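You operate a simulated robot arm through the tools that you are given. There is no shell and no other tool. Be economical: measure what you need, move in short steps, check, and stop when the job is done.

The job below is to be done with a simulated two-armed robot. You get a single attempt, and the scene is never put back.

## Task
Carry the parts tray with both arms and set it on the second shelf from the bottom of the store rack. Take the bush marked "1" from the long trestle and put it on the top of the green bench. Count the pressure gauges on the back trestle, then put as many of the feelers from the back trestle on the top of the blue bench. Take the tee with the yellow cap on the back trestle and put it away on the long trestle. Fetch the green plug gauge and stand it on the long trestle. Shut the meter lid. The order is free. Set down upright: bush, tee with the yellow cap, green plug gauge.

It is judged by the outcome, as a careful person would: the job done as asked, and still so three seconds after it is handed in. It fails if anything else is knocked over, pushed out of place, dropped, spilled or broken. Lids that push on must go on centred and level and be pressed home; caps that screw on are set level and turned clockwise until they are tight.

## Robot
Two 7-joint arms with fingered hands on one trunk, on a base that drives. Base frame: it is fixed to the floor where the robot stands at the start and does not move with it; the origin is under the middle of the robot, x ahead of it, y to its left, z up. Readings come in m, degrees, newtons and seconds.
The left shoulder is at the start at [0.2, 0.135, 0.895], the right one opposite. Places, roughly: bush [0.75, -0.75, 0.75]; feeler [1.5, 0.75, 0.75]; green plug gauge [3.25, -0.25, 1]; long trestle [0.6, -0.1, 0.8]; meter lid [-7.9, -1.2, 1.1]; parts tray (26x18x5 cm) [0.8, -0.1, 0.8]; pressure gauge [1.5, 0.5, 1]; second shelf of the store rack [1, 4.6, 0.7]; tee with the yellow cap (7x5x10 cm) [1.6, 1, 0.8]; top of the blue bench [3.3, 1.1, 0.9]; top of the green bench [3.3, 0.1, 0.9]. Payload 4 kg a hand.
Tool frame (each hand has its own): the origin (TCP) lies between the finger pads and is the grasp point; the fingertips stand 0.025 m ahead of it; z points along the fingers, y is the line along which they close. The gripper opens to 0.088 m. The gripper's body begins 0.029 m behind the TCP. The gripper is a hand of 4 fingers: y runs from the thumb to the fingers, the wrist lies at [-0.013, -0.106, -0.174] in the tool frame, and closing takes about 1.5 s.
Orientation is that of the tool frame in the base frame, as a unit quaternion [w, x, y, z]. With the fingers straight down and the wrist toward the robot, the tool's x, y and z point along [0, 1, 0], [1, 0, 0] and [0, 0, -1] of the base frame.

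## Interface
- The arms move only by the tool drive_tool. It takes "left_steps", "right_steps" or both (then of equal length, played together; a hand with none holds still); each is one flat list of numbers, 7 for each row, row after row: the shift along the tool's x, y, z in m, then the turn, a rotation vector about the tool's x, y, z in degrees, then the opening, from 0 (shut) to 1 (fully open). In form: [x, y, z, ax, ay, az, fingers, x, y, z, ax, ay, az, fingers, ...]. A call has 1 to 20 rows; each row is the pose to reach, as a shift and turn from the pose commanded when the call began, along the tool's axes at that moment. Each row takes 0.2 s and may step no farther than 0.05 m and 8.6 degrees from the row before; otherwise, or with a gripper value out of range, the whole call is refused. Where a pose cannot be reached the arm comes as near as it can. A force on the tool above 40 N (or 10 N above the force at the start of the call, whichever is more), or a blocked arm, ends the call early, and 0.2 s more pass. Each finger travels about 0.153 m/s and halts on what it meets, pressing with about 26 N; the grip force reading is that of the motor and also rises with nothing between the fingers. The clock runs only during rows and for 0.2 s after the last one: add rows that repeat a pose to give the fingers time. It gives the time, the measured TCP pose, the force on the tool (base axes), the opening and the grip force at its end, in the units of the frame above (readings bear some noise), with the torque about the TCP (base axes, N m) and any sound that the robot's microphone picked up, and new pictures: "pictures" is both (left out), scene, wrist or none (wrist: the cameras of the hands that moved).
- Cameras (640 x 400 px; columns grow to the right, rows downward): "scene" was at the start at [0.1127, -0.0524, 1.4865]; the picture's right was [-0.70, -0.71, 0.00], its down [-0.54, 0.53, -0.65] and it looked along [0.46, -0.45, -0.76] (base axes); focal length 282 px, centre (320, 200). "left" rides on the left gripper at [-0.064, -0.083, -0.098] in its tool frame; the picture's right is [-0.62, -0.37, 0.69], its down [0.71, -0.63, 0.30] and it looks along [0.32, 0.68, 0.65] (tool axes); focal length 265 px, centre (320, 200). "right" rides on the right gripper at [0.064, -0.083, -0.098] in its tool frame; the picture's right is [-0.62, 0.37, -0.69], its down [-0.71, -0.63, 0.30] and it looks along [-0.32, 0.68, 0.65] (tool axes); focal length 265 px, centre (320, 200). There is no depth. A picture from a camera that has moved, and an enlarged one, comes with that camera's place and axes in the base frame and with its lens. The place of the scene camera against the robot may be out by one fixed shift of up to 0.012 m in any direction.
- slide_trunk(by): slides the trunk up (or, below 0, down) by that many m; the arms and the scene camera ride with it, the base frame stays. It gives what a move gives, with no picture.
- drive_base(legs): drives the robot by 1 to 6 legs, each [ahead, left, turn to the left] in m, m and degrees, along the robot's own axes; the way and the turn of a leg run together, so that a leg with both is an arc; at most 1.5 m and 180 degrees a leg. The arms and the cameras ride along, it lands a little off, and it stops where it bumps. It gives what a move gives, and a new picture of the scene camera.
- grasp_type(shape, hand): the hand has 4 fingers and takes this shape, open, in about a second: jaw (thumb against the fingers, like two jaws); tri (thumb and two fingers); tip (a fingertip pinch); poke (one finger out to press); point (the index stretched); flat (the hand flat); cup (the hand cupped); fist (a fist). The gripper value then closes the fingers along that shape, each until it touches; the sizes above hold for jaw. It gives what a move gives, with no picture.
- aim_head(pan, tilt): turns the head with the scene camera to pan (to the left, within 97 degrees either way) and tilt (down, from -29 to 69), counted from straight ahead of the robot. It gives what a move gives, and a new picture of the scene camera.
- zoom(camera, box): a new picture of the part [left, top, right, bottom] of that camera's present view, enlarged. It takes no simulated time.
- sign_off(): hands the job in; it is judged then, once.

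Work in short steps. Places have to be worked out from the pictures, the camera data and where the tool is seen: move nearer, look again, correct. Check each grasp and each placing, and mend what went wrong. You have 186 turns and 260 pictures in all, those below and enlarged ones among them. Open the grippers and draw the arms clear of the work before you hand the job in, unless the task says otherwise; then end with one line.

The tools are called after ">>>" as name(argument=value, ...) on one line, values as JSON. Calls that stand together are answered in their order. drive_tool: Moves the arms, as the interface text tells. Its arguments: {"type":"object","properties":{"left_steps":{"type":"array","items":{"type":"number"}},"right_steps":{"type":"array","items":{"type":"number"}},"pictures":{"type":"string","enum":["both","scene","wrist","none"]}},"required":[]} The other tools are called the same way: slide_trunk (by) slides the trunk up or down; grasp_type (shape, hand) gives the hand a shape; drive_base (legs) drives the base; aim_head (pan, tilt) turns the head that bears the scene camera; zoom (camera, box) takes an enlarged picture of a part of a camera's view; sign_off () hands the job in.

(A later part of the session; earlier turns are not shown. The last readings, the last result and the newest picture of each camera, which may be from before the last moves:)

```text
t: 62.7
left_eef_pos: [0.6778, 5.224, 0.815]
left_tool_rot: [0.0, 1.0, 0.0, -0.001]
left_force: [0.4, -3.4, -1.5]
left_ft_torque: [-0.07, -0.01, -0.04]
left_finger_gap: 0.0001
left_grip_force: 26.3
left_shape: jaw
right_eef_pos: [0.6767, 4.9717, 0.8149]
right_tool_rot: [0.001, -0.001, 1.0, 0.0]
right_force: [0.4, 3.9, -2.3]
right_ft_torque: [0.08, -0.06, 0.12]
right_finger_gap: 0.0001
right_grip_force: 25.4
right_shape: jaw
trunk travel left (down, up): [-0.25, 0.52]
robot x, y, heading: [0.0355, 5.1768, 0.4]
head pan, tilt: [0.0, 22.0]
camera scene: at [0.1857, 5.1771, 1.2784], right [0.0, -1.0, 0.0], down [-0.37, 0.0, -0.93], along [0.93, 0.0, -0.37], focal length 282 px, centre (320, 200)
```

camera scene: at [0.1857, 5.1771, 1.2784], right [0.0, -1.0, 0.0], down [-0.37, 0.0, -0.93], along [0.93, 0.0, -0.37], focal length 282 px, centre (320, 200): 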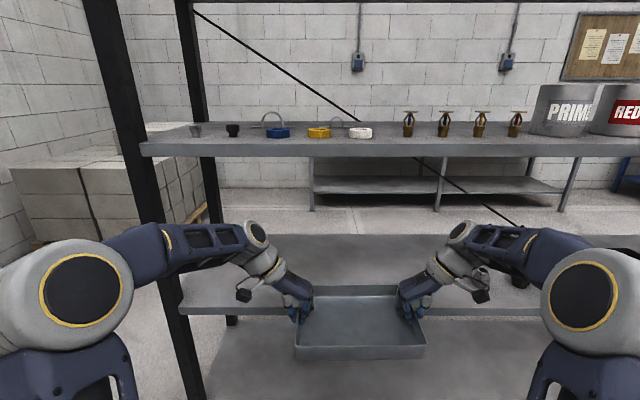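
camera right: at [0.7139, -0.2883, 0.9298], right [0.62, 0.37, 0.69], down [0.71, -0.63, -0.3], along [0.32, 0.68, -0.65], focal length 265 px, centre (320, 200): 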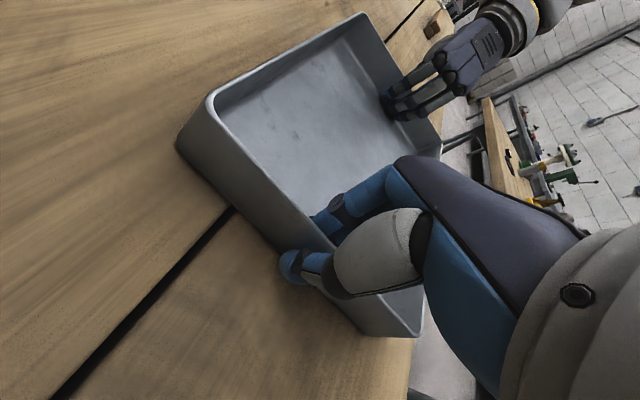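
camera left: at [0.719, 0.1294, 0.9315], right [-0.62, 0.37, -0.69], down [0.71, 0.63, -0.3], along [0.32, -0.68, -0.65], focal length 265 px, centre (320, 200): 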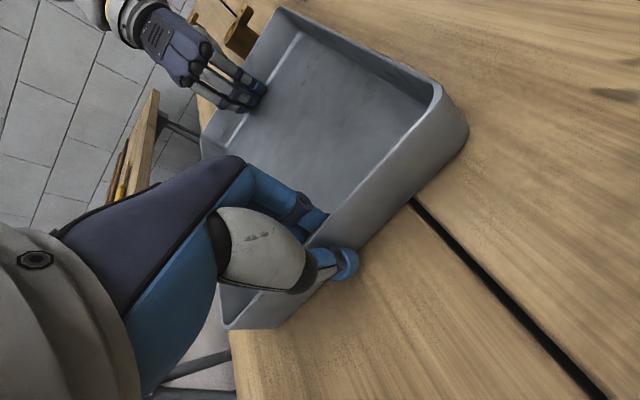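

Left elbow is in line with the rack post, so I shift the base 0.12 m right and a bit forward, then extend the arms in to the shelf.

>>> drive_base(legs=[[0, -0.12, 0], [0.06, 0, 0]])

>>> drive_tool(left_steps=[0.025, 0, 0, 0, 0, 0, 0, 0.05, 0, 0, 0, 0, 0, 0, 0.075, 0, 0, 0, 0, 0, 0, 0.1, 0, 0, 0, 0, 0, 0, 0.12, 0, 0, 0, 0, 0, 0], right_steps=[-0.025, 0, 0, 0, 0, 0, 0, -0.05, 0, 0, 0, 0, 0, 0, -0.075, 0, 0, 0, 0, 0, 0, -0.1, 0, 0, 0, 0, 0, 0, -0.12, 0, 0, 0, 0, 0, 0], pictures="scene")

```text
t: 64.5
left_eef_pos: [0.7383, 5.1028, 0.8144]
left_tool_rot: [0.0, 1.0, 0.002, 0.0]
left_force: [0.5, -3.3, -1.6]
left_ft_torque: [-0.08, 0.0, -0.08]
left_finger_gap: 0.0002
left_grip_force: 26.1
left_shape: jaw
right_eef_pos: [0.7381, 4.8503, 0.8143]
right_tool_rot: [0.0, -0.003, 1.0, 0.0]
right_force: [-0.7, 3.7, -2.8]
right_ft_torque: [0.09, -0.02, 0.13]
right_finger_gap: 0.0
right_grip_force: 26.0
right_shape: jaw
trunk travel left (down, up): [-0.25, 0.52]
robot x, y, heading: [0.0993, 5.0519, 0.3]
head pan, tilt: [0.0, 22.0]
camera scene: at [0.2472, 5.0542, 1.2784], right [0.0, -1.0, 0.0], down [-0.37, 0.0, -0.93], along [0.93, 0.0, -0.37], focal length 282 px, centre (320, 200)
```

scene: 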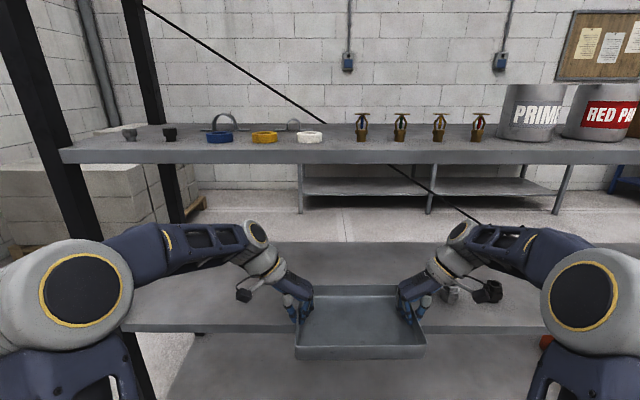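

```text
t: 65.7
left_eef_pos: [0.8593, 5.1015, 0.8125]
left_tool_rot: [0.0, 1.0, 0.002, 0.0]
left_force: [-0.6, 2.9, -2.5]
left_ft_torque: [0.04, -0.01, -0.06]
left_finger_gap: 0.0001
left_grip_force: 25.9
left_shape: jaw
right_eef_pos: [0.8594, 4.8493, 0.8156]
right_tool_rot: [0.0, -0.002, 1.0, 0.001]
right_force: [0.4, -3.0, -2.4]
right_ft_torque: [-0.04, -0.02, 0.13]
right_finger_gap: 0.0
right_grip_force: 25.9
right_shape: jaw
trunk travel left (down, up): [-0.25, 0.52]
robot x, y, heading: [0.0945, 5.0519, 0.5]
head pan, tilt: [0.0, 22.0]
camera scene: at [0.247, 5.0542, 1.2784], right [0.0, -1.0, 0.0], down [-0.37, 0.0, -0.93], along [0.93, 0.0, -0.37], focal length 282 px, centre (320, 200)
```

scene: 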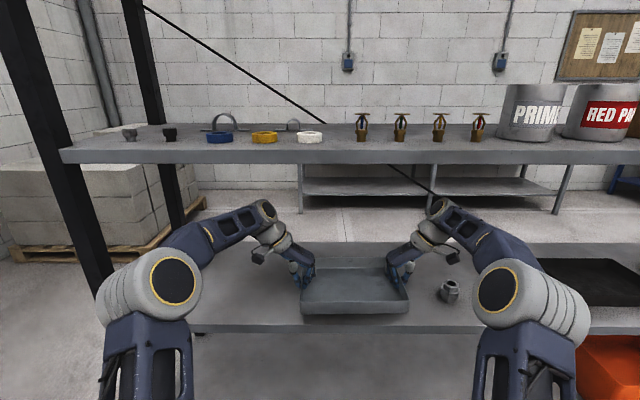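

Clear so far. I extend 0.13 m more while lowering 0.045 m.

>>> drive_tool(left_steps=[0.025, 0, 0.01, 0, 0, 0, 0, 0.05, 0, 0.02, 0, 0, 0, 0, 0.075, 0, 0.03, 0, 0, 0, 0, 0.1, 0, 0.04, 0, 0, 0, 0, 0.13, 0, 0.045, 0, 0, 0, 0, 0.13, 0, 0.045, 0, 0, 0, 0], right_steps=[-0.025, 0, 0.01, 0, 0, 0, 0, -0.05, 0, 0.02, 0, 0, 0, 0, -0.075, 0, 0.03, 0, 0, 0, 0, -0.1, 0, 0.04, 0, 0, 0, 0, -0.13, 0, 0.045, 0, 0, 0, 0, -0.13, 0, 0.045, 0, 0, 0, 0])

```text
t: 67.1
left_eef_pos: [0.9502, 5.0976, 0.7718]
left_tool_rot: [-0.001, 1.0, 0.003, 0.0]
left_force: [0.3, 17.9, -1.7]
left_ft_torque: [0.37, -0.01, -0.04]
left_finger_gap: 0.0
left_grip_force: 25.9
left_shape: jaw
left hand out of reach, approached as far as the arm can: row 4, 5, 6
right_eef_pos: [0.9318, 4.8545, 0.7588]
right_tool_rot: [-0.001, -0.001, 1.0, -0.002]
right_force: [-1.1, -18.4, -3.3]
right_ft_torque: [-0.34, 0.02, 0.02]
right_finger_gap: 0.0001
right_grip_force: 25.7
right_shape: jaw
right hand out of reach, approached as far as the arm can: row 3, 4, 5, 6
trunk travel left (down, up): [-0.25, 0.52]
robot x, y, heading: [0.0971, 5.0517, 0.3]
head pan, tilt: [0.0, 22.0]
camera scene: at [0.2472, 5.0542, 1.2784], right [0.0, -1.0, 0.0], down [-0.37, 0.0, -0.93], along [0.93, 0.0, -0.37], focal length 282 px, centre (320, 200)
camera right: at [0.8675, 4.773, 0.8568], right [0.62, 0.37, 0.69], down [0.72, -0.63, -0.3], along [0.32, 0.68, -0.66], focal length 265 px, centre (320, 200)
camera left: at [0.8857, 5.1808, 0.8718], right [-0.62, 0.37, -0.69], down [0.71, 0.64, -0.3], along [0.33, -0.68, -0.66], focal length 265 px, centre (320, 200)
```

scene: 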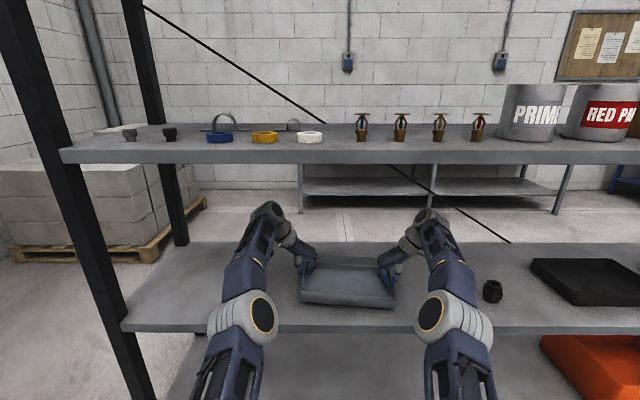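
right: 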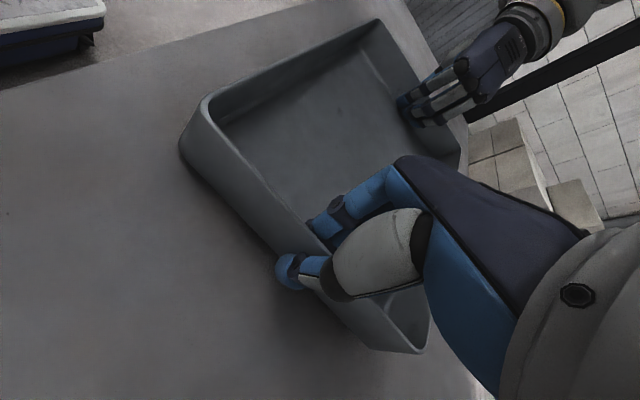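
left: 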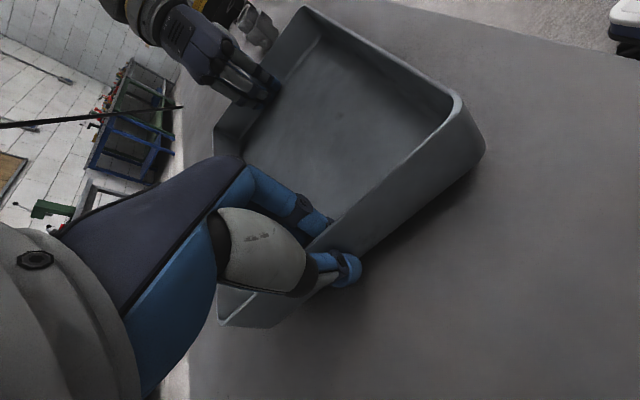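

The arms ran out of reach and are a little strained. I back them off by 4 cm and level, then use the base for the rest.

>>> drive_tool(left_steps=[-0.02, 0, 0, 0, 0, 0, 0, -0.04, 0, 0, 0, 0, 0, 0, -0.04, 0, 0, 0, 0, 0, 0], right_steps=[0.01, 0, 0, 0, 0, 0, 0, 0.02, 0, 0, 0, 0, 0, 0, 0.02, 0, 0, 0, 0, 0, 0], pictures="none")

```text
t: 67.9
left_eef_pos: [0.9467, 5.0985, 0.7784]
left_tool_rot: [0.0, 1.0, 0.001, -0.001]
left_force: [0.9, 11.6, -1.4]
left_ft_torque: [0.29, -0.04, -0.09]
left_finger_gap: 0.0
left_grip_force: 25.6
left_shape: jaw
left hand out of reach, approached as far as the arm can: row 1, 2, 3
right_eef_pos: [0.9117, 4.8563, 0.7597]
right_tool_rot: [-0.001, -0.002, 1.0, 0.001]
right_force: [-0.3, -10.4, -2.1]
right_ft_torque: [-0.22, 0.03, 0.0]
right_finger_gap: 0.0
right_grip_force: 26.2
right_shape: jaw
trunk travel left (down, up): [-0.25, 0.52]
robot x, y, heading: [0.0965, 5.052, 0.3]
head pan, tilt: [0.0, 22.0]
```

Left is still at its limit and ahead of the right; I bring it back to match the right hand.

>>> drive_tool(left_steps=[-0.02, 0, 0, 0, 0, 0, 0, -0.04, 0, 0, 0, 0, 0, 0, -0.04, 0, 0, 0, 0, 0, 0], right_steps=[0.0, 0, -0.005, 0, 0, 0, 0, 0.0, 0, -0.008, 0, 0, 0, 0, 0.0, 0, -0.008, 0, 0, 0, 0], pictures="none")

```text
t: 68.7
left_eef_pos: [0.944, 5.0977, 0.7878]
left_tool_rot: [-0.001, 1.0, 0.002, 0.0]
left_force: [0.1, 7.5, -2.0]
left_ft_torque: [0.18, -0.03, -0.1]
left_finger_gap: 0.0
left_grip_force: 26.0
left_shape: jaw
left hand out of reach, approached as far as the arm can: row 1, 2, 3
right_eef_pos: [0.9123, 4.8549, 0.7688]
right_tool_rot: [0.0, -0.003, 1.0, 0.0]
right_force: [-0.8, -7.5, -2.7]
right_ft_torque: [-0.15, 0.03, -0.02]
right_finger_gap: 0.0
right_grip_force: 26.1
right_shape: jaw
trunk travel left (down, up): [-0.25, 0.52]
robot x, y, heading: [0.0947, 5.05, 0.5]
head pan, tilt: [0.0, 22.0]
```

Left seems to be in a poor IK spot; I command a larger pull-back of the left hand with a slight rise, the right following slightly.

>>> drive_tool(left_steps=[-0.03, 0, -0.01, 0, 0, 0, 0, -0.06, 0, -0.02, 0, 0, 0, 0, -0.08, 0, -0.02, 0, 0, 0, 0, -0.08, 0, -0.02, 0, 0, 0, 0], right_steps=[0.01, 0, -0.015, 0, 0, 0, 0, 0.02, 0, -0.03, 0, 0, 0, 0, 0.03, 0, -0.035, 0, 0, 0, 0, 0.03, 0, -0.035, 0, 0, 0, 0], pictures="scene")

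```text
t: 69.7
left_eef_pos: [0.935, 5.0991, 0.8232]
left_tool_rot: [0.001, 1.0, 0.001, -0.001]
left_force: [-1.6, -4.3, -2.0]
left_ft_torque: [-0.06, 0.03, -0.15]
left_finger_gap: 0.0002
left_grip_force: 25.3
left_shape: jaw
left hand out of reach, approached as far as the arm can: row 1, 2, 3, 4
right_eef_pos: [0.8844, 4.8546, 0.8025]
right_tool_rot: [0.0, -0.003, 1.0, 0.001]
right_force: [1.8, 4.2, -1.8]
right_ft_torque: [0.13, -0.02, 0.05]
right_finger_gap: 0.0002
right_grip_force: 25.4
right_shape: jaw
trunk travel left (down, up): [-0.25, 0.52]
robot x, y, heading: [0.0985, 5.0499, 0.3]
head pan, tilt: [0.0, 22.0]
camera scene: at [0.2472, 5.0542, 1.2784], right [0.0, -1.0, 0.0], down [-0.37, 0.0, -0.93], along [0.93, 0.0, -0.37], focal length 282 px, centre (320, 200)
```

scene: 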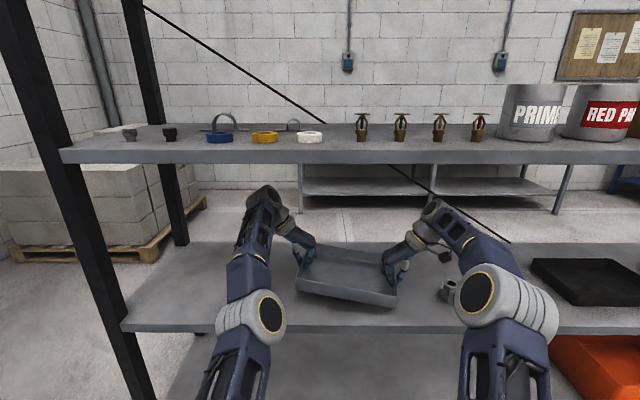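

The left arm looks stretched straight (singular), so radial pull-back is slow. I keep commanding it back over more rows, with the right hand rising to keep the tray level.

>>> drive_tool(left_steps=[-0.04, 0, -0.01, 0, 0, 0, 0, -0.06, 0, -0.02, 0, 0, 0, 0, -0.06, 0, -0.02, 0, 0, 0, 0, -0.06, 0, -0.02, 0, 0, 0, 0, -0.06, 0, -0.02, 0, 0, 0, 0, -0.06, 0, -0.02, 0, 0, 0, 0], right_steps=[0.0, 0, -0.015, 0, 0, 0, 0, 0.0, 0, -0.03, 0, 0, 0, 0, 0.0, 0, -0.03, 0, 0, 0, 0, 0.0, 0, -0.03, 0, 0, 0, 0, 0.0, 0, -0.03, 0, 0, 0, 0, 0.0, 0, -0.03, 0, 0, 0, 0], pictures="none")

```text
t: 71.1
left_eef_pos: [0.9208, 5.1015, 0.8623]
left_tool_rot: [-0.001, 1.0, 0.002, -0.001]
left_force: [1.0, 2.6, -2.2]
left_ft_torque: [0.09, 0.01, -0.05]
left_finger_gap: 0.0
left_grip_force: 26.2
left_shape: jaw
left hand out of reach, approached as far as the arm can: row 1, 2, 3, 4, 5, 6
right_eef_pos: [0.8815, 4.8537, 0.8337]
right_tool_rot: [-0.001, -0.002, 1.0, 0.0]
right_force: [-0.6, -3.0, -1.6]
right_ft_torque: [-0.02, -0.01, 0.1]
right_finger_gap: 0.0002
right_grip_force: 25.5
right_shape: jaw
trunk travel left (down, up): [-0.25, 0.52]
robot x, y, heading: [0.0946, 5.049, 0.5]
head pan, tilt: [0.0, 22.0]
```

Radial motion is dead in the left arm; a sideways move inward (−y) should bend its elbow. I shift both hands 5 cm to −y together, with the left slightly back and down.

>>> drive_tool(left_steps=[-0.01, 0.015, 0.005, 0, 0, 0, 0, -0.02, 0.03, 0.01, 0, 0, 0, 0, -0.03, 0.045, 0.02, 0, 0, 0, 0, -0.04, 0.06, 0.03, 0, 0, 0, 0, -0.04, 0.06, 0.03, 0, 0, 0, 0], right_steps=[0.0, -0.015, 0, 0, 0, 0, 0, 0.0, -0.03, 0, 0, 0, 0, 0, 0.0, -0.045, 0, 0, 0, 0, 0, 0.0, -0.06, 0, 0, 0, 0, 0, 0.0, -0.06, 0, 0, 0, 0, 0], pictures="scene")

```text
t: 72.3
left_eef_pos: [0.923, 5.0356, 0.8504]
left_tool_rot: [-0.001, 1.0, 0.002, -0.001]
left_force: [1.1, 11.4, -0.7]
left_ft_torque: [0.22, -0.05, -0.08]
left_finger_gap: 0.0
left_grip_force: 26.1
left_shape: jaw
left hand out of reach, approached as far as the arm can: row 1, 2, 3, 4, 5
right_eef_pos: [0.8818, 4.7933, 0.8318]
right_tool_rot: [-0.001, -0.002, 1.0, -0.001]
right_force: [-1.1, -11.3, -3.9]
right_ft_torque: [-0.26, 0.04, 0.06]
right_finger_gap: 0.0
right_grip_force: 25.8
right_shape: jaw
trunk travel left (down, up): [-0.25, 0.52]
robot x, y, heading: [0.0954, 5.0495, 0.2]
head pan, tilt: [0.0, 22.0]
camera scene: at [0.2472, 5.0542, 1.2784], right [0.0, -1.0, 0.0], down [-0.37, 0.0, -0.93], along [0.93, 0.0, -0.37], focal length 282 px, centre (320, 200)
```

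scene: 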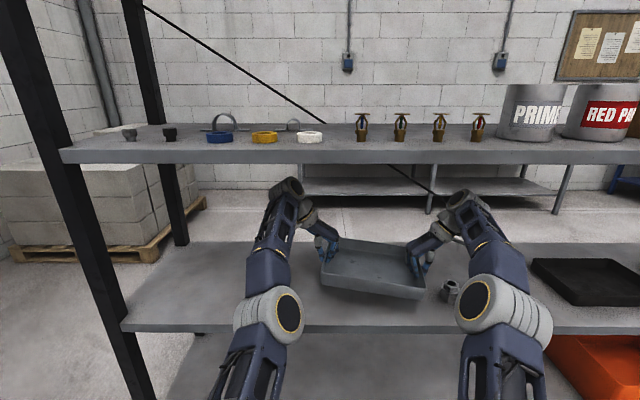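

Rather than fight the left arm, I align the right hand with it (forward 3.5 cm, up 1.8 cm) to square and level the tray, then use the base and trunk for placing.

>>> drive_tool(right_steps=[-0.012, 0, -0.006, 0, 0, 0, 0, -0.024, 0, -0.012, 0, 0, 0, 0, -0.035, 0, -0.018, 0, 0, 0, 0, -0.035, 0, -0.018, 0, 0, 0, 0], pictures="none")

```text
t: 73.3
left_eef_pos: [0.9247, 5.0363, 0.8495]
left_tool_rot: [-0.001, 1.0, 0.002, -0.001]
left_force: [3.1, 22.3, -0.9]
left_ft_torque: [0.46, -0.06, -0.02]
left_finger_gap: 0.0001
left_grip_force: 26.1
left_shape: jaw
right_eef_pos: [0.8909, 4.7981, 0.8399]
right_tool_rot: [-0.001, -0.001, 1.0, 0.0]
right_force: [-2.7, -21.3, -2.5]
right_ft_torque: [-0.4, 0.09, 0.03]
right_finger_gap: 0.0
right_grip_force: 26.2
right_shape: jaw
right hand out of reach, approached as far as the arm can: row 1, 2, 3, 4
trunk travel left (down, up): [-0.25, 0.52]
robot x, y, heading: [0.0955, 5.051, 0.5]
head pan, tilt: [0.0, 22.0]
```

Both arms are at the edge of reach because the trunk is too low. I relieve the squeeze, back the base out of the rack, then re-pose with a higher trunk.

>>> drive_tool(right_steps=[0.01, -0.006, 0, 0, 0, 0, 0, 0.015, -0.012, 0.0, 0, 0, 0, 0, 0.015, -0.012, 0.0, 0, 0, 0, 0], pictures="none")

>>> drive_base(legs=[[-0.3, 0, 0]])

```text
t: 74.1
left_eef_pos: [0.9238, 5.0335, 0.8495]
left_tool_rot: [0.001, 1.0, -0.001, 0.0]
left_force: [-1.3, -2.8, -1.1]
left_ft_torque: [-0.02, 0.04, -0.14]
left_finger_gap: 0.0
left_grip_force: 26.4
left_shape: jaw
right_eef_pos: [0.8778, 4.7895, 0.839]
right_tool_rot: [0.0, -0.004, 1.0, 0.002]
right_force: [0.5, 2.5, -2.2]
right_ft_torque: [0.04, -0.02, 0.1]
right_finger_gap: 0.0
right_grip_force: 26.4
right_shape: jaw
trunk travel left (down, up): [-0.25, 0.52]
robot x, y, heading: [0.0964, 5.0506, 0.3]
head pan, tilt: [0.0, 22.0]
```

```text
t: 76.2
left_eef_pos: [0.6214, 5.0365, 0.8501]
left_tool_rot: [0.0, 1.0, 0.004, -0.001]
left_force: [-1.9, -10.6, -2.5]
left_ft_torque: [-0.19, 0.05, -0.17]
left_finger_gap: 0.0
left_grip_force: 26.1
left_shape: jaw
right_eef_pos: [0.5766, 4.7882, 0.8392]
right_tool_rot: [0.0, -0.004, 1.0, 0.0]
right_force: [2.5, 9.6, -1.1]
right_ft_torque: [0.18, -0.05, 0.1]
right_finger_gap: 0.0
right_grip_force: 26.0
right_shape: jaw
trunk travel left (down, up): [-0.25, 0.52]
robot x, y, heading: [-0.2067, 5.0498, 0.5]
head pan, tilt: [0.0, 22.0]
camera scene: at [-0.0553, 5.0528, 1.2784], right [0.01, -1.0, 0.0], down [-0.37, 0.0, -0.93], along [0.93, 0.01, -0.37], focal length 282 px, centre (320, 200)
```

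scene: 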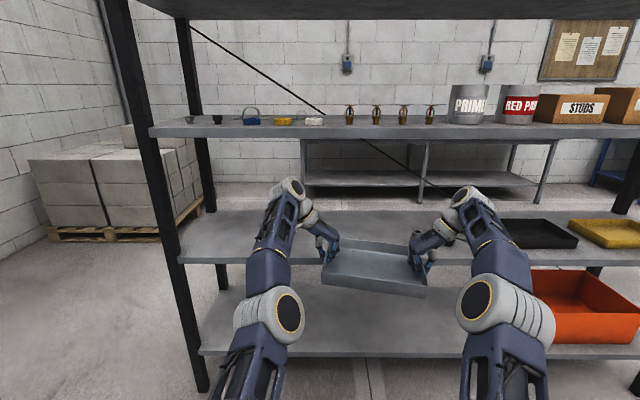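

Out of the rack. Raise the trunk, then lower the hands relative to it and square the tray.

>>> slide_trunk(by=0.14)

>>> drive_tool(left_steps=[-0.01, 0, 0.03, 0, 0, 0, 0, -0.02, 0, 0.06, 0, 0, 0, 0, -0.03, 0, 0.09, 0, 0, 0, 0, -0.04, 0, 0.12, 0, 0, 0, 0, -0.05, 0, 0.15, 0, 0, 0, 0, -0.05, 0, 0.15, 0, 0, 0, 0], right_steps=[0, 0, 0.028, 0, 0, 0, 0, 0, 0, 0.056, 0, 0, 0, 0, 0, 0, 0.084, 0, 0, 0, 0, 0, 0, 0.112, 0, 0, 0, 0, 0, 0, 0.14, 0, 0, 0, 0, 0, 0, 0.14, 0, 0, 0, 0], pictures="scene")

```text
t: 77.8
left_eef_pos: [0.6209, 5.0367, 0.9905]
left_tool_rot: [0.0, 1.0, 0.002, -0.002]
left_force: [-1.4, -4.7, -2.1]
left_ft_torque: [-0.08, 0.0, -0.15]
left_finger_gap: 0.0
left_grip_force: 26.0
left_shape: jaw
right_eef_pos: [0.5765, 4.7884, 0.9795]
right_tool_rot: [0.0, -0.005, 1.0, 0.001]
right_force: [1.0, 4.4, -1.3]
right_ft_torque: [0.1, -0.06, 0.09]
right_finger_gap: 0.0
right_grip_force: 26.0
right_shape: jaw
trunk travel left (down, up): [-0.39, 0.38]
robot x, y, heading: [-0.2074, 5.048, 0.5]
head pan, tilt: [0.0, 22.0]
```

```text
t: 79.2
left_eef_pos: [0.6554, 5.0269, 0.8454]
left_tool_rot: [0.0, 1.0, 0.003, -0.001]
left_force: [-2.7, -3.3, -1.6]
left_ft_torque: [-0.07, 0.02, -0.18]
left_finger_gap: 0.0001
left_grip_force: 26.0
left_shape: jaw
left hand out of reach, approached as far as the arm can: row 1, 2, 3, 4, 5, 6
right_eef_pos: [0.5749, 4.788, 0.8394]
right_tool_rot: [0.0, -0.005, 1.0, 0.0]
right_force: [1.7, 3.0, -1.5]
right_ft_torque: [0.08, 0.0, -0.01]
right_finger_gap: 0.0
right_grip_force: 26.6
right_shape: jaw
trunk travel left (down, up): [-0.39, 0.38]
robot x, y, heading: [-0.2069, 5.0493, 0.4]
head pan, tilt: [0.0, 22.0]
camera scene: at [-0.0554, 5.0528, 1.4184], right [0.01, -1.0, 0.0], down [-0.37, 0.0, -0.93], along [0.93, 0.01, -0.37], focal length 282 px, centre (320, 200)
```

scene: 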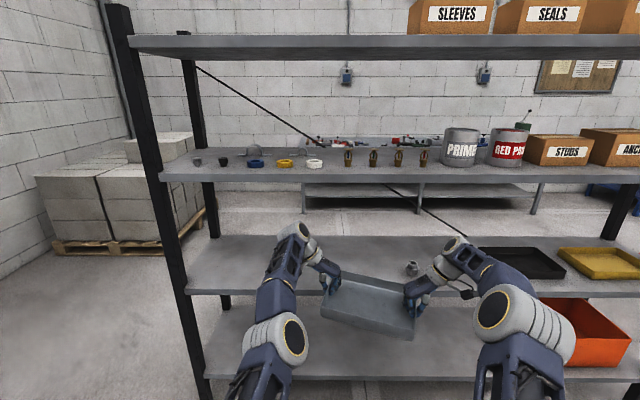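

The left arm stays stretched but stable. I square the tray with the healthy right arm, then place using base and trunk only; also shift the base 0.13 m left to stay clear of the small valve on the shelf.

>>> drive_tool(right_steps=[-0.014, -0.002, 0, 0, 0, 0, 0, -0.028, -0.005, 0, 0, 0, 0, 0, -0.042, -0.008, -0.002, 0, 0, 0, 0, -0.056, -0.01, -0.004, 0, 0, 0, 0, -0.07, -0.013, -0.005, 0, 0, 0, 0, -0.07, -0.013, -0.005, 0, 0, 0, 0], pictures="none")

>>> drive_base(legs=[[0, 0.13, 0]])

```text
t: 80.6
left_eef_pos: [0.6553, 5.0275, 0.846]
left_tool_rot: [-0.001, 1.0, 0.003, -0.001]
left_force: [3.0, 14.1, -1.7]
left_ft_torque: [0.25, -0.02, -0.02]
left_finger_gap: 0.0
left_grip_force: 26.1
left_shape: jaw
right_eef_pos: [0.6183, 4.7854, 0.8465]
right_tool_rot: [-0.001, -0.002, 1.0, 0.0]
right_force: [-3.0, -12.8, -1.4]
right_ft_torque: [-0.31, 0.06, 0.07]
right_finger_gap: 0.0002
right_grip_force: 26.0
right_shape: jaw
right hand out of reach, approached as far as the arm can: row 4, 5, 6
trunk travel left (down, up): [-0.39, 0.38]
robot x, y, heading: [-0.2022, 5.0509, 0.3]
head pan, tilt: [0.0, 22.0]
```

```text
t: 81.9
left_eef_pos: [0.6543, 5.1545, 0.8468]
left_tool_rot: [0.0, 1.0, 0.004, -0.001]
left_force: [1.6, 15.8, -1.4]
left_ft_torque: [0.29, -0.02, -0.03]
left_finger_gap: 0.0
left_grip_force: 26.4
left_shape: jaw
right_eef_pos: [0.6174, 4.9135, 0.8471]
right_tool_rot: [0.0, -0.004, 1.0, 0.0]
right_force: [-2.7, -15.9, -1.6]
right_ft_torque: [-0.33, 0.04, 0.04]
right_finger_gap: 0.0
right_grip_force: 25.8
right_shape: jaw
trunk travel left (down, up): [-0.39, 0.38]
robot x, y, heading: [-0.2078, 5.1778, 0.3]
head pan, tilt: [0.0, 22.0]
camera scene: at [-0.0562, 5.1804, 1.4184], right [0.01, -1.0, 0.0], down [-0.37, 0.0, -0.93], along [0.93, 0.01, -0.37], focal length 282 px, centre (320, 200)
```

scene: 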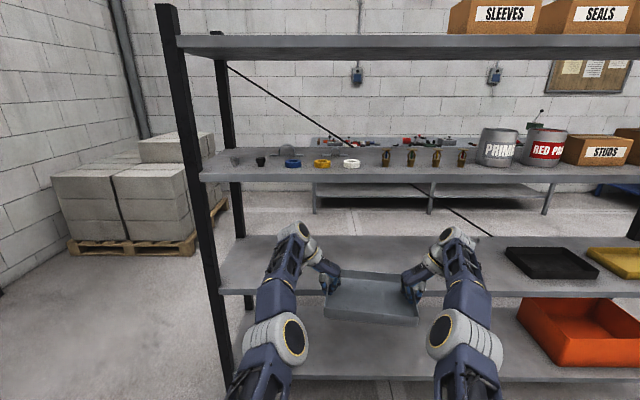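

Squared to about 9°, fine. I relieve the squeeze slightly, lower the trunk 4.5 cm and drive forward into the shelf bay.

>>> drive_tool(right_steps=[0.0, -0.004, 0, 0, 0, 0, 0, 0, -0.008, 0, 0, 0, 0, 0, 0, -0.008, 0, 0, 0, 0, 0], pictures="none")

>>> slide_trunk(by=-0.045)

>>> drive_base(legs=[[0.24, 0, 0]])

```text
t: 82.7
left_eef_pos: [0.6524, 5.1533, 0.8469]
left_tool_rot: [0.0, 1.0, 0.002, -0.002]
left_force: [-0.9, -5.3, -3.7]
left_ft_torque: [-0.12, 0.04, -0.1]
left_finger_gap: 0.0
left_grip_force: 26.0
left_shape: jaw
right_eef_pos: [0.6143, 4.9063, 0.8486]
right_tool_rot: [0.0, -0.004, 1.0, -0.001]
right_force: [0.9, 4.1, -2.9]
right_ft_torque: [0.07, -0.03, 0.1]
right_finger_gap: 0.0001
right_grip_force: 25.7
right_shape: jaw
right hand out of reach, approached as far as the arm can: row 1
trunk travel left (down, up): [-0.39, 0.38]
robot x, y, heading: [-0.2068, 5.1768, 0.4]
head pan, tilt: [0.0, 22.0]
```

```text
t: 83.6
left_eef_pos: [0.6536, 5.1536, 0.8015]
left_tool_rot: [0.001, 1.0, 0.004, -0.002]
left_force: [-1.1, -7.0, -1.8]
left_ft_torque: [-0.13, 0.04, -0.13]
left_finger_gap: 0.0002
left_grip_force: 25.9
left_shape: jaw
right_eef_pos: [0.6143, 4.9058, 0.8026]
right_tool_rot: [-0.001, -0.004, 1.0, 0.0]
right_force: [0.7, 7.6, -1.8]
right_ft_torque: [0.1, -0.01, 0.12]
right_finger_gap: 0.0
right_grip_force: 25.9
right_shape: jaw
trunk travel left (down, up): [-0.345, 0.425]
robot x, y, heading: [-0.2104, 5.1765, 0.4]
head pan, tilt: [0.0, 22.0]
```

```text
t: 85.3
left_eef_pos: [0.8937, 5.155, 0.8018]
left_tool_rot: [0.0, 1.0, 0.003, 0.0]
left_force: [-1.9, -7.9, -2.7]
left_ft_torque: [-0.16, 0.02, -0.15]
left_finger_gap: 0.0002
left_grip_force: 26.4
left_shape: jaw
right_eef_pos: [0.8534, 4.9071, 0.803]
right_tool_rot: [0.0, -0.003, 1.0, 0.0]
right_force: [1.9, 8.6, -2.2]
right_ft_torque: [0.12, -0.01, 0.07]
right_finger_gap: 0.0
right_grip_force: 25.7
right_shape: jaw
trunk travel left (down, up): [-0.345, 0.425]
robot x, y, heading: [0.033, 5.1813, 0.4]
head pan, tilt: [0.0, 22.0]
camera scene: at [0.1832, 5.1821, 1.3734], right [0.01, -1.0, 0.0], down [-0.37, 0.0, -0.93], along [0.93, 0.01, -0.37], focal length 282 px, centre (320, 200)
```

scene: 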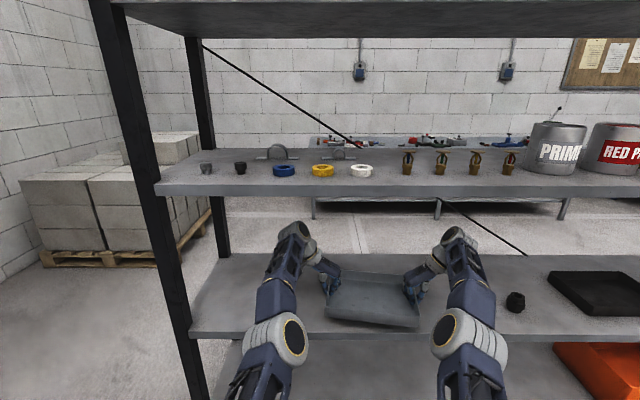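

Clear. Forward 0.125 m more, then lower the trunk to set the tray down.

>>> drive_base(legs=[[0.125, 0, 0]])

>>> slide_trunk(by=-0.055)

>>> drive_tool(right_steps=[0, 0, 0, 0, 0, 0, 0])

```text
t: 86.6
left_eef_pos: [1.0192, 5.1576, 0.8016]
left_tool_rot: [0.0, 1.0, 0.004, -0.001]
left_force: [-0.5, -3.0, -1.6]
left_ft_torque: [-0.07, 0.06, -0.11]
left_finger_gap: 0.0001
left_grip_force: 25.5
left_shape: jaw
right_eef_pos: [0.98, 4.9097, 0.803]
right_tool_rot: [-0.001, -0.004, 1.0, 0.0]
right_force: [0.7, 3.1, -2.3]
right_ft_torque: [0.06, -0.04, 0.12]
right_finger_gap: 0.0001
right_grip_force: 26.1
right_shape: jaw
trunk travel left (down, up): [-0.345, 0.425]
robot x, y, heading: [0.1608, 5.1798, 0.6]
head pan, tilt: [0.0, 22.0]
camera scene: at [0.3099, 5.1833, 1.3734], right [0.01, -1.0, 0.0], down [-0.37, 0.0, -0.93], along [0.93, 0.01, -0.37], focal length 282 px, centre (320, 200)
```

scene: 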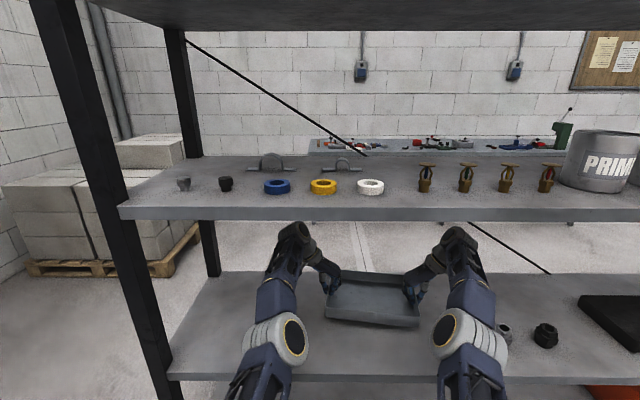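

```text
t: 87.6
left_eef_pos: [1.0192, 5.1574, 0.7515]
left_tool_rot: [0.002, 1.0, 0.004, 0.001]
left_force: [0.2, -2.8, 19.3]
left_ft_torque: [0.0, -0.05, -0.08]
left_finger_gap: 0.0
left_grip_force: 26.0
left_shape: jaw
right_eef_pos: [0.9803, 4.909, 0.7509]
right_tool_rot: [0.003, -0.004, 1.0, 0.0]
right_force: [0.2, 0.9, 15.6]
right_ft_torque: [-0.03, -0.05, 0.12]
right_finger_gap: 0.0002
right_grip_force: 26.0
right_shape: jaw
trunk travel left (down, up): [-0.29, 0.48]
robot x, y, heading: [0.1612, 5.1799, 0.4]
head pan, tilt: [0.0, 22.0]
```

```text
t: 88.0
left_eef_pos: [1.0196, 5.1565, 0.75]
left_tool_rot: [0.001, 1.0, 0.003, 0.0]
left_force: [0.7, -1.7, 26.7]
left_ft_torque: [0.05, -0.06, -0.1]
left_finger_gap: 0.0001
left_grip_force: 26.0
left_shape: jaw
right_eef_pos: [0.9807, 4.9089, 0.7499]
right_tool_rot: [0.003, -0.004, 1.0, 0.0]
right_force: [2.1, 0.9, 22.1]
right_ft_torque: [-0.07, -0.09, 0.15]
right_finger_gap: 0.0
right_grip_force: 26.1
right_shape: jaw
trunk travel left (down, up): [-0.29, 0.48]
robot x, y, heading: [0.1559, 5.1836, 0.3]
head pan, tilt: [0.0, 22.0]
camera scene: at [0.3085, 5.1835, 1.319], right [0.01, -1.0, 0.0], down [-0.37, 0.0, -0.93], along [0.93, 0.01, -0.37], focal length 282 px, centre (320, 200)
camera right: at [0.9159, 4.8265, 0.8484], right [0.61, 0.37, 0.7], down [0.72, -0.62, -0.3], along [0.32, 0.69, -0.65], focal length 265 px, centre (320, 200)
```

scene: 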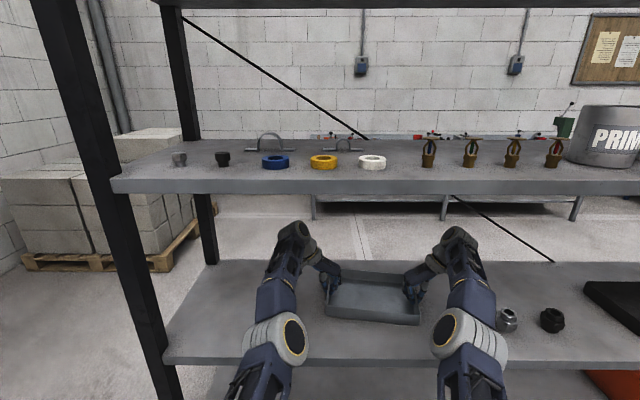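
right: 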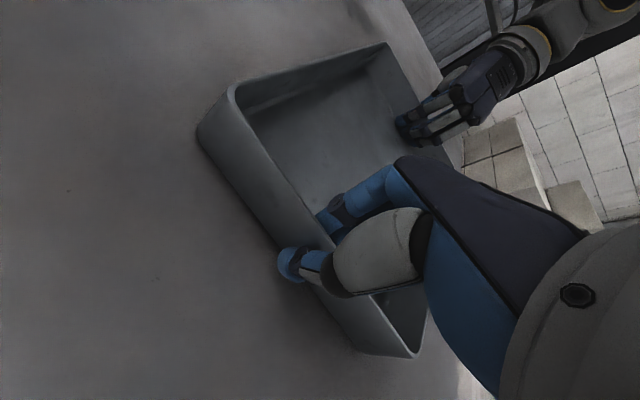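

The tray rests on the shelf (upward force on both hands). I relieve the push slightly and open both hands.

>>> slide_trunk(by=0.006)

>>> drive_tool(left_steps=[0, 0, 0, 0, 0, 0, 0.2, 0, 0, 0, 0, 0, 0, 0.5, 0, 0, 0, 0, 0, 0, 0.8, 0, 0, 0, 0, 0, 0, 0.8, 0, 0, 0, 0, 0, 0, 0.8], right_steps=[0, 0, 0, 0, 0, 0, 0.2, 0, 0, 0, 0, 0, 0, 0.5, 0, 0, 0, 0, 0, 0, 0.8, 0, 0, 0, 0, 0, 0, 0.8, 0, 0, 0, 0, 0, 0, 0.8])

```text
t: 88.5
left_eef_pos: [1.0178, 5.1576, 0.7524]
left_tool_rot: [0.0, 1.0, 0.002, -0.002]
left_force: [2.0, -2.7, 9.6]
left_ft_torque: [-0.03, -0.04, -0.07]
left_finger_gap: 0.0
left_grip_force: 26.1
left_shape: jaw
right_eef_pos: [0.9804, 4.9088, 0.7522]
right_tool_rot: [-0.001, -0.004, 1.0, 0.0]
right_force: [3.1, 1.1, 4.6]
right_ft_torque: [0.0, -0.04, 0.05]
right_finger_gap: 0.0002
right_grip_force: 26.0
right_shape: jaw
trunk travel left (down, up): [-0.296, 0.474]
robot x, y, heading: [0.1587, 5.1861, 0.5]
head pan, tilt: [0.0, 22.0]
```

```text
t: 89.7
left_eef_pos: [1.02, 5.1572, 0.7528]
left_tool_rot: [0.0, 1.0, 0.004, -0.001]
left_force: [0.8, -1.2, 0.3]
left_ft_torque: [-0.02, 0.02, 0.0]
left_finger_gap: 0.07
left_grip_force: 0.0
left_shape: jaw
right_eef_pos: [0.9809, 4.9093, 0.7537]
right_tool_rot: [0.001, -0.005, 1.0, 0.0]
right_force: [0.2, -0.1, -0.6]
right_ft_torque: [-0.02, 0.01, 0.03]
right_finger_gap: 0.0703
right_grip_force: 0.0
right_shape: jaw
trunk travel left (down, up): [-0.296, 0.474]
robot x, y, heading: [0.1609, 5.1793, 0.5]
head pan, tilt: [0.0, 22.0]
camera scene: at [0.3097, 5.1834, 1.3244], right [0.01, -1.0, 0.0], down [-0.37, 0.0, -0.93], along [0.93, 0.01, -0.37], focal length 282 px, centre (320, 200)
camera right: at [0.9165, 4.8263, 0.8517], right [0.62, 0.37, 0.69], down [0.72, -0.62, -0.3], along [0.32, 0.69, -0.65], focal length 265 px, centre (320, 200)
camera left: at [0.9543, 5.24, 0.8525], right [-0.62, 0.36, -0.69], down [0.71, 0.63, -0.31], along [0.33, -0.68, -0.65], focal length 265 px, centre (320, 200)
```

scene: 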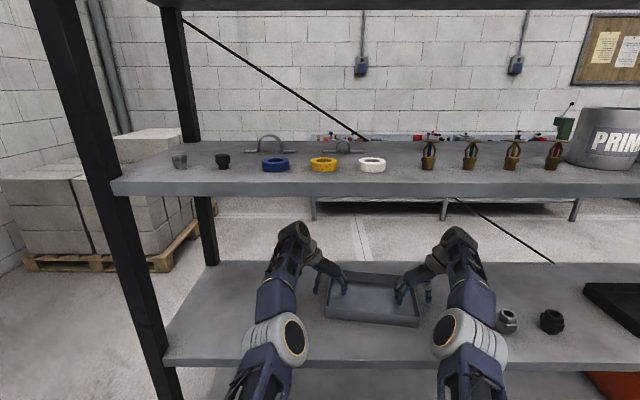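
right: 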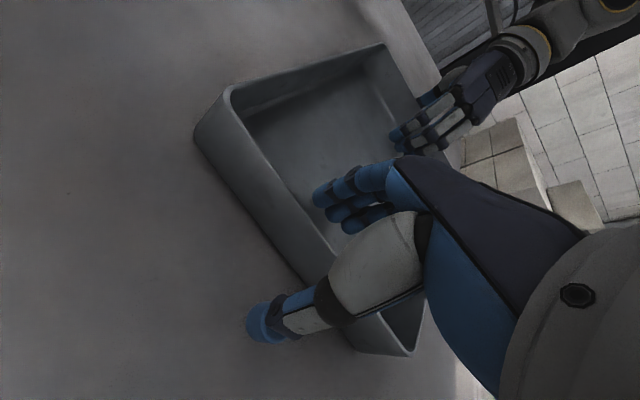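
left: 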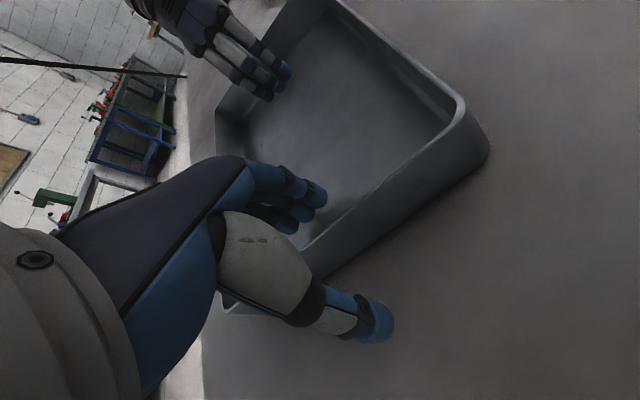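

Tray stands released. Raise the trunk so the fingertips clear the rim and drive back out.

>>> slide_trunk(by=0.07)

>>> drive_base(legs=[[-0.35, 0, 0]])

```text
t: 90.8
left_eef_pos: [1.0195, 5.1579, 0.823]
left_tool_rot: [0.0, 1.0, 0.004, -0.001]
left_force: [0.2, -0.6, 0.8]
left_ft_torque: [0.01, -0.02, 0.02]
left_finger_gap: 0.0701
left_grip_force: 0.0
left_shape: jaw
right_eef_pos: [0.9804, 4.9097, 0.823]
right_tool_rot: [-0.001, -0.004, 1.0, 0.0]
right_force: [0.3, -0.5, -1.0]
right_ft_torque: [-0.04, -0.02, -0.01]
right_finger_gap: 0.0703
right_grip_force: 0.0
right_shape: jaw
trunk travel left (down, up): [-0.366, 0.404]
robot x, y, heading: [0.1598, 5.1812, 0.3]
head pan, tilt: [0.0, 22.0]
```

```text
t: 93.1
left_eef_pos: [0.6685, 5.1552, 0.8227]
left_tool_rot: [-0.001, 1.0, 0.004, -0.001]
left_force: [0.5, -0.3, 0.4]
left_ft_torque: [0.02, 0.0, 0.02]
left_finger_gap: 0.0703
left_grip_force: 0.1
left_shape: jaw
right_eef_pos: [0.6321, 4.9078, 0.8224]
right_tool_rot: [0.0, -0.005, 1.0, 0.0]
right_force: [0.4, 0.0, 0.3]
right_ft_torque: [0.03, -0.02, -0.03]
right_finger_gap: 0.0702
right_grip_force: 0.1
right_shape: jaw
trunk travel left (down, up): [-0.366, 0.404]
robot x, y, heading: [-0.1928, 5.1768, 0.5]
head pan, tilt: [0.0, 22.0]
camera scene: at [-0.0408, 5.1803, 1.3944], right [0.01, -1.0, 0.0], down [-0.37, 0.0, -0.93], along [0.93, 0.01, -0.37], focal length 282 px, centre (320, 200)
```

scene: 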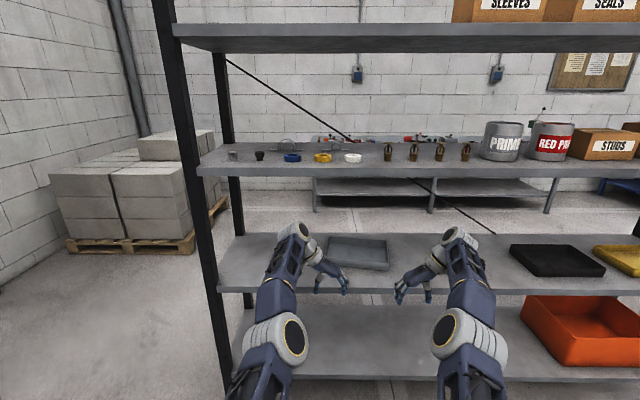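

Tray done. Now I return the arms to a bent, compact pose with default orientation, and see if the left arm recovers.

>>> drive_tool(left_steps=[-0.025, -0.025, -0.01, 0, 0, -7.5, 1, -0.05, -0.05, -0.02, 0, 0, -15, 1, -0.075, -0.075, -0.03, 0, 0, -22.5, 1, -0.1, -0.1, -0.04, 0, 0, -30, 1, -0.125, -0.125, -0.05, 0, 0, -37.5, 1, -0.15, -0.15, -0.06, 0, 0, -45, 1, -0.175, -0.175, -0.07, 0, 0, -52.5, 1, -0.2, -0.2, -0.08, 0, 0, -60, 1, -0.225, -0.225, -0.09, 0, 0, -67.5, 1, -0.25, -0.25, -0.1, 0, 0, -75, 1, -0.275, -0.275, -0.1, 0, 0, -82.5, 1, -0.3, -0.3, -0.1, 0, 0, -90, 1], right_steps=[0.023, -0.007, -0.01, 0, 0, 7.5, 1, 0.046, -0.014, -0.02, 0, 0, 15, 1, 0.069, -0.021, -0.03, 0, 0, 22.5, 1, 0.092, -0.028, -0.04, 0, 0, 30, 1, 0.115, -0.035, -0.05, 0, 0, 37.5, 1, 0.138, -0.042, -0.06, 0, 0, 45, 1, 0.161, -0.049, -0.07, 0, 0, 52.5, 1, 0.184, -0.056, -0.08, 0, 0, 60, 1, 0.207, -0.063, -0.09, 0, 0, 67.5, 1, 0.23, -0.07, -0.1, 0, 0, 75, 1, 0.253, -0.077, -0.1, 0, 0, 82.5, 1, 0.276, -0.084, -0.1, 0, 0, 90, 1], pictures="scene")

```text
t: 95.7
left_eef_pos: [0.634, 5.5789, 1.0764]
left_tool_rot: [-0.003, 0.704, 0.71, -0.002]
left_force: [0.8, -1.1, 0.4]
left_ft_torque: [0.0, 0.01, 0.02]
left_finger_gap: 0.0878
left_grip_force: 0.1
left_shape: jaw
left hand out of reach, approached as far as the arm can: row 1, 2, 3, 4, 5, 6, 7, 8, 9, 10, 11, 12
right_eef_pos: [0.3555, 4.8198, 0.9242]
right_tool_rot: [0.0, 0.705, 0.71, 0.0]
right_force: [0.0, -0.1, -0.2]
right_ft_torque: [0.01, 0.01, 0.0]
right_finger_gap: 0.0877
right_grip_force: 0.0
right_shape: jaw
trunk travel left (down, up): [-0.366, 0.404]
robot x, y, heading: [-0.187, 5.1771, 0.4]
head pan, tilt: [0.0, 22.0]
camera scene: at [-0.0405, 5.1799, 1.3943], right [0.01, -1.0, 0.0], down [-0.37, 0.0, -0.93], along [0.93, 0.01, -0.37], focal length 282 px, centre (320, 200)
```

scene: 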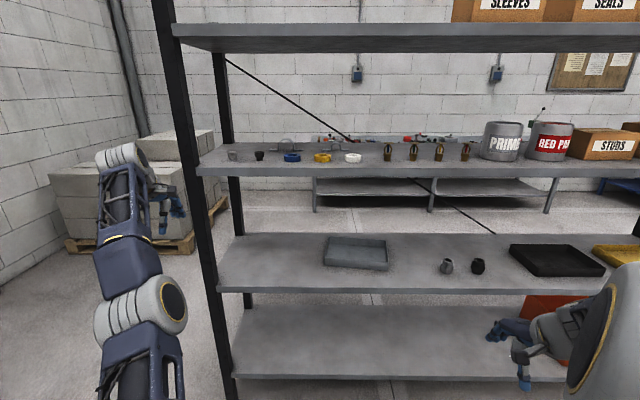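

The left elbow is still straight. I try a tangential sweep downward with the left hand to bend it (space is free to the left of the rack).

>>> drive_tool(left_steps=[-0.02, 0, 0.04, 0, 0, 0, 1, -0.04, 0, 0.08, 0, 0, 0, 1, -0.06, 0, 0.12, 0, 0, 0, 1, -0.08, 0, 0.16, 0, 0, 0, 1, -0.1, 0, 0.2, 0, 0, 0, 1, -0.12, 0, 0.24, 0, 0, 0, 1, -0.14, 0, 0.28, 0, 0, 0, 1, -0.16, 0, 0.3, 0, 0, 0, 1, -0.18, 0, 0.32, 0, 0, 0, 1, -0.2, 0, 0.34, 0, 0, 0, 1], pictures="scene")

```text
t: 97.9
left_eef_pos: [0.7879, 5.4056, 0.744]
left_tool_rot: [0.001, 0.704, 0.71, 0.003]
left_force: [-2.7, 2.3, 16.0]
left_ft_torque: [0.17, -0.76, 0.16]
left_finger_gap: 0.0873
left_grip_force: 0.0
left_shape: jaw
left hand out of reach, approached as far as the arm can: row 1, 2, 3, 4, 5, 6, 7, 8, 9, 10
right_eef_pos: [0.3548, 4.8211, 0.9248]
right_tool_rot: [0.0, 0.703, 0.711, 0.0]
right_force: [-0.2, 0.5, 0.0]
right_ft_torque: [-0.01, -0.03, -0.02]
right_finger_gap: 0.0877
right_grip_force: 0.0
right_shape: jaw
trunk travel left (down, up): [-0.366, 0.404]
robot x, y, heading: [-0.1914, 5.1754, 0.8]
head pan, tilt: [0.0, 22.0]
camera scene: at [-0.0414, 5.1805, 1.3949], right [0.01, -1.0, 0.0], down [-0.37, 0.0, -0.93], along [0.93, 0.01, -0.37], focal length 282 px, centre (320, 200)
```

scene: 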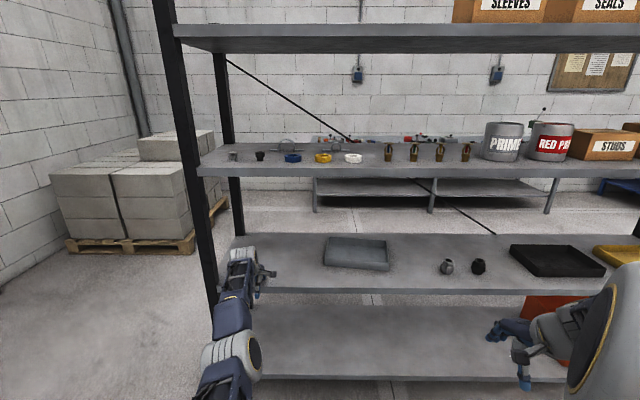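

It touched the shelf edge. I lift the hand off at once.

>>> drive_tool(left_steps=[0, 0, -0.03, 0, 0, 0, 1, 0, 0, -0.06, 0, 0, 0, 1, 0, 0, -0.1, 0, 0, 0, 1], pictures="none")

>>> drive_base(legs=[[-0.03, 0, 0]])

```text
t: 98.7
left_eef_pos: [0.7814, 5.4071, 0.8382]
left_tool_rot: [-0.001, 0.705, 0.709, -0.001]
left_force: [0.0, 0.3, -0.2]
left_ft_torque: [0.02, 0.02, -0.04]
left_finger_gap: 0.0878
left_grip_force: 0.1
left_shape: jaw
left hand out of reach, approached as far as the arm can: row 3
right_eef_pos: [0.3557, 4.8195, 0.9241]
right_tool_rot: [0.001, 0.704, 0.71, 0.001]
right_force: [-0.5, 0.2, -0.1]
right_ft_torque: [0.01, 0.02, 0.04]
right_finger_gap: 0.088
right_grip_force: 0.0
right_shape: jaw
trunk travel left (down, up): [-0.366, 0.404]
robot x, y, heading: [-0.1912, 5.1766, 0.4]
head pan, tilt: [0.0, 22.0]
```

```text
t: 99.5
left_eef_pos: [0.7499, 5.4073, 0.8381]
left_tool_rot: [0.0, 0.704, 0.71, 0.0]
left_force: [0.2, -0.3, 0.2]
left_ft_torque: [0.01, 0.03, -0.01]
left_finger_gap: 0.0882
left_grip_force: 0.1
left_shape: jaw
right_eef_pos: [0.3251, 4.821, 0.925]
right_tool_rot: [-0.001, 0.704, 0.71, 0.0]
right_force: [0.3, 0.4, 0.4]
right_ft_torque: [-0.06, 0.04, -0.03]
right_finger_gap: 0.0881
right_grip_force: 0.1
right_shape: jaw
trunk travel left (down, up): [-0.366, 0.404]
robot x, y, heading: [-0.2228, 5.1739, 0.6]
head pan, tilt: [0.0, 22.0]
camera scene: at [-0.0714, 5.1801, 1.3944], right [0.01, -1.0, 0.0], down [-0.37, 0.0, -0.93], along [0.93, 0.01, -0.37], focal length 282 px, centre (320, 200)
```

scene: 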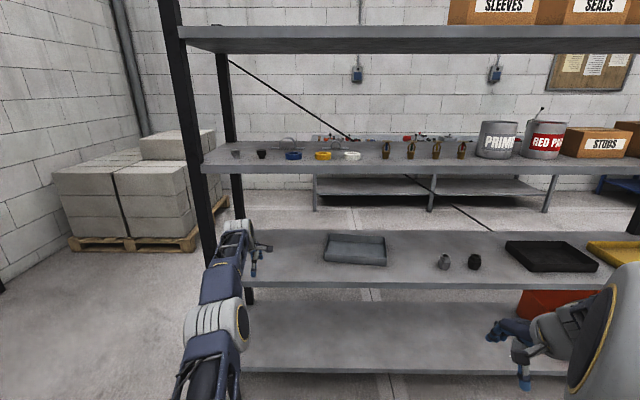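

Rows 1–2 were reachable, so I try pulling the left hand back in small rows.

>>> drive_tool(left_steps=[0, -0.02, 0.01, 0, 0, 0, 1, 0, -0.04, 0.01, 0, 0, 0, 1, 0, -0.06, 0.01, 0, 0, 0, 1, 0, -0.09, 0.01, 0, 0, 0, 1, 0, -0.12, 0.01, 0, 0, 0, 1, 0, -0.15, 0.0, 0, 0, 0, 1, 0, -0.18, 0.0, 0, 0, 0, 1, 0, -0.21, 0.0, 0, 0, 0, 1, 0, -0.24, 0.0, 0, 0, 0, 1, 0, -0.27, 0.0, 0, 0, 0, 1], pictures="none")

```text
t: 101.7
left_eef_pos: [0.4817, 5.4033, 0.8394]
left_tool_rot: [-0.001, 0.704, 0.71, -0.001]
left_force: [0.1, -0.2, -0.6]
left_ft_torque: [0.03, 0.02, -0.01]
left_finger_gap: 0.088
left_grip_force: 0.1
left_shape: jaw
right_eef_pos: [0.3256, 4.82, 0.9235]
right_tool_rot: [0.0, 0.703, 0.711, -0.001]
right_force: [-0.3, 0.3, 0.2]
right_ft_torque: [0.0, -0.02, -0.06]
right_finger_gap: 0.0881
right_grip_force: 0.1
right_shape: jaw
trunk travel left (down, up): [-0.366, 0.404]
robot x, y, heading: [-0.2239, 5.1756, 0.6]
head pan, tilt: [0.0, 22.0]
```

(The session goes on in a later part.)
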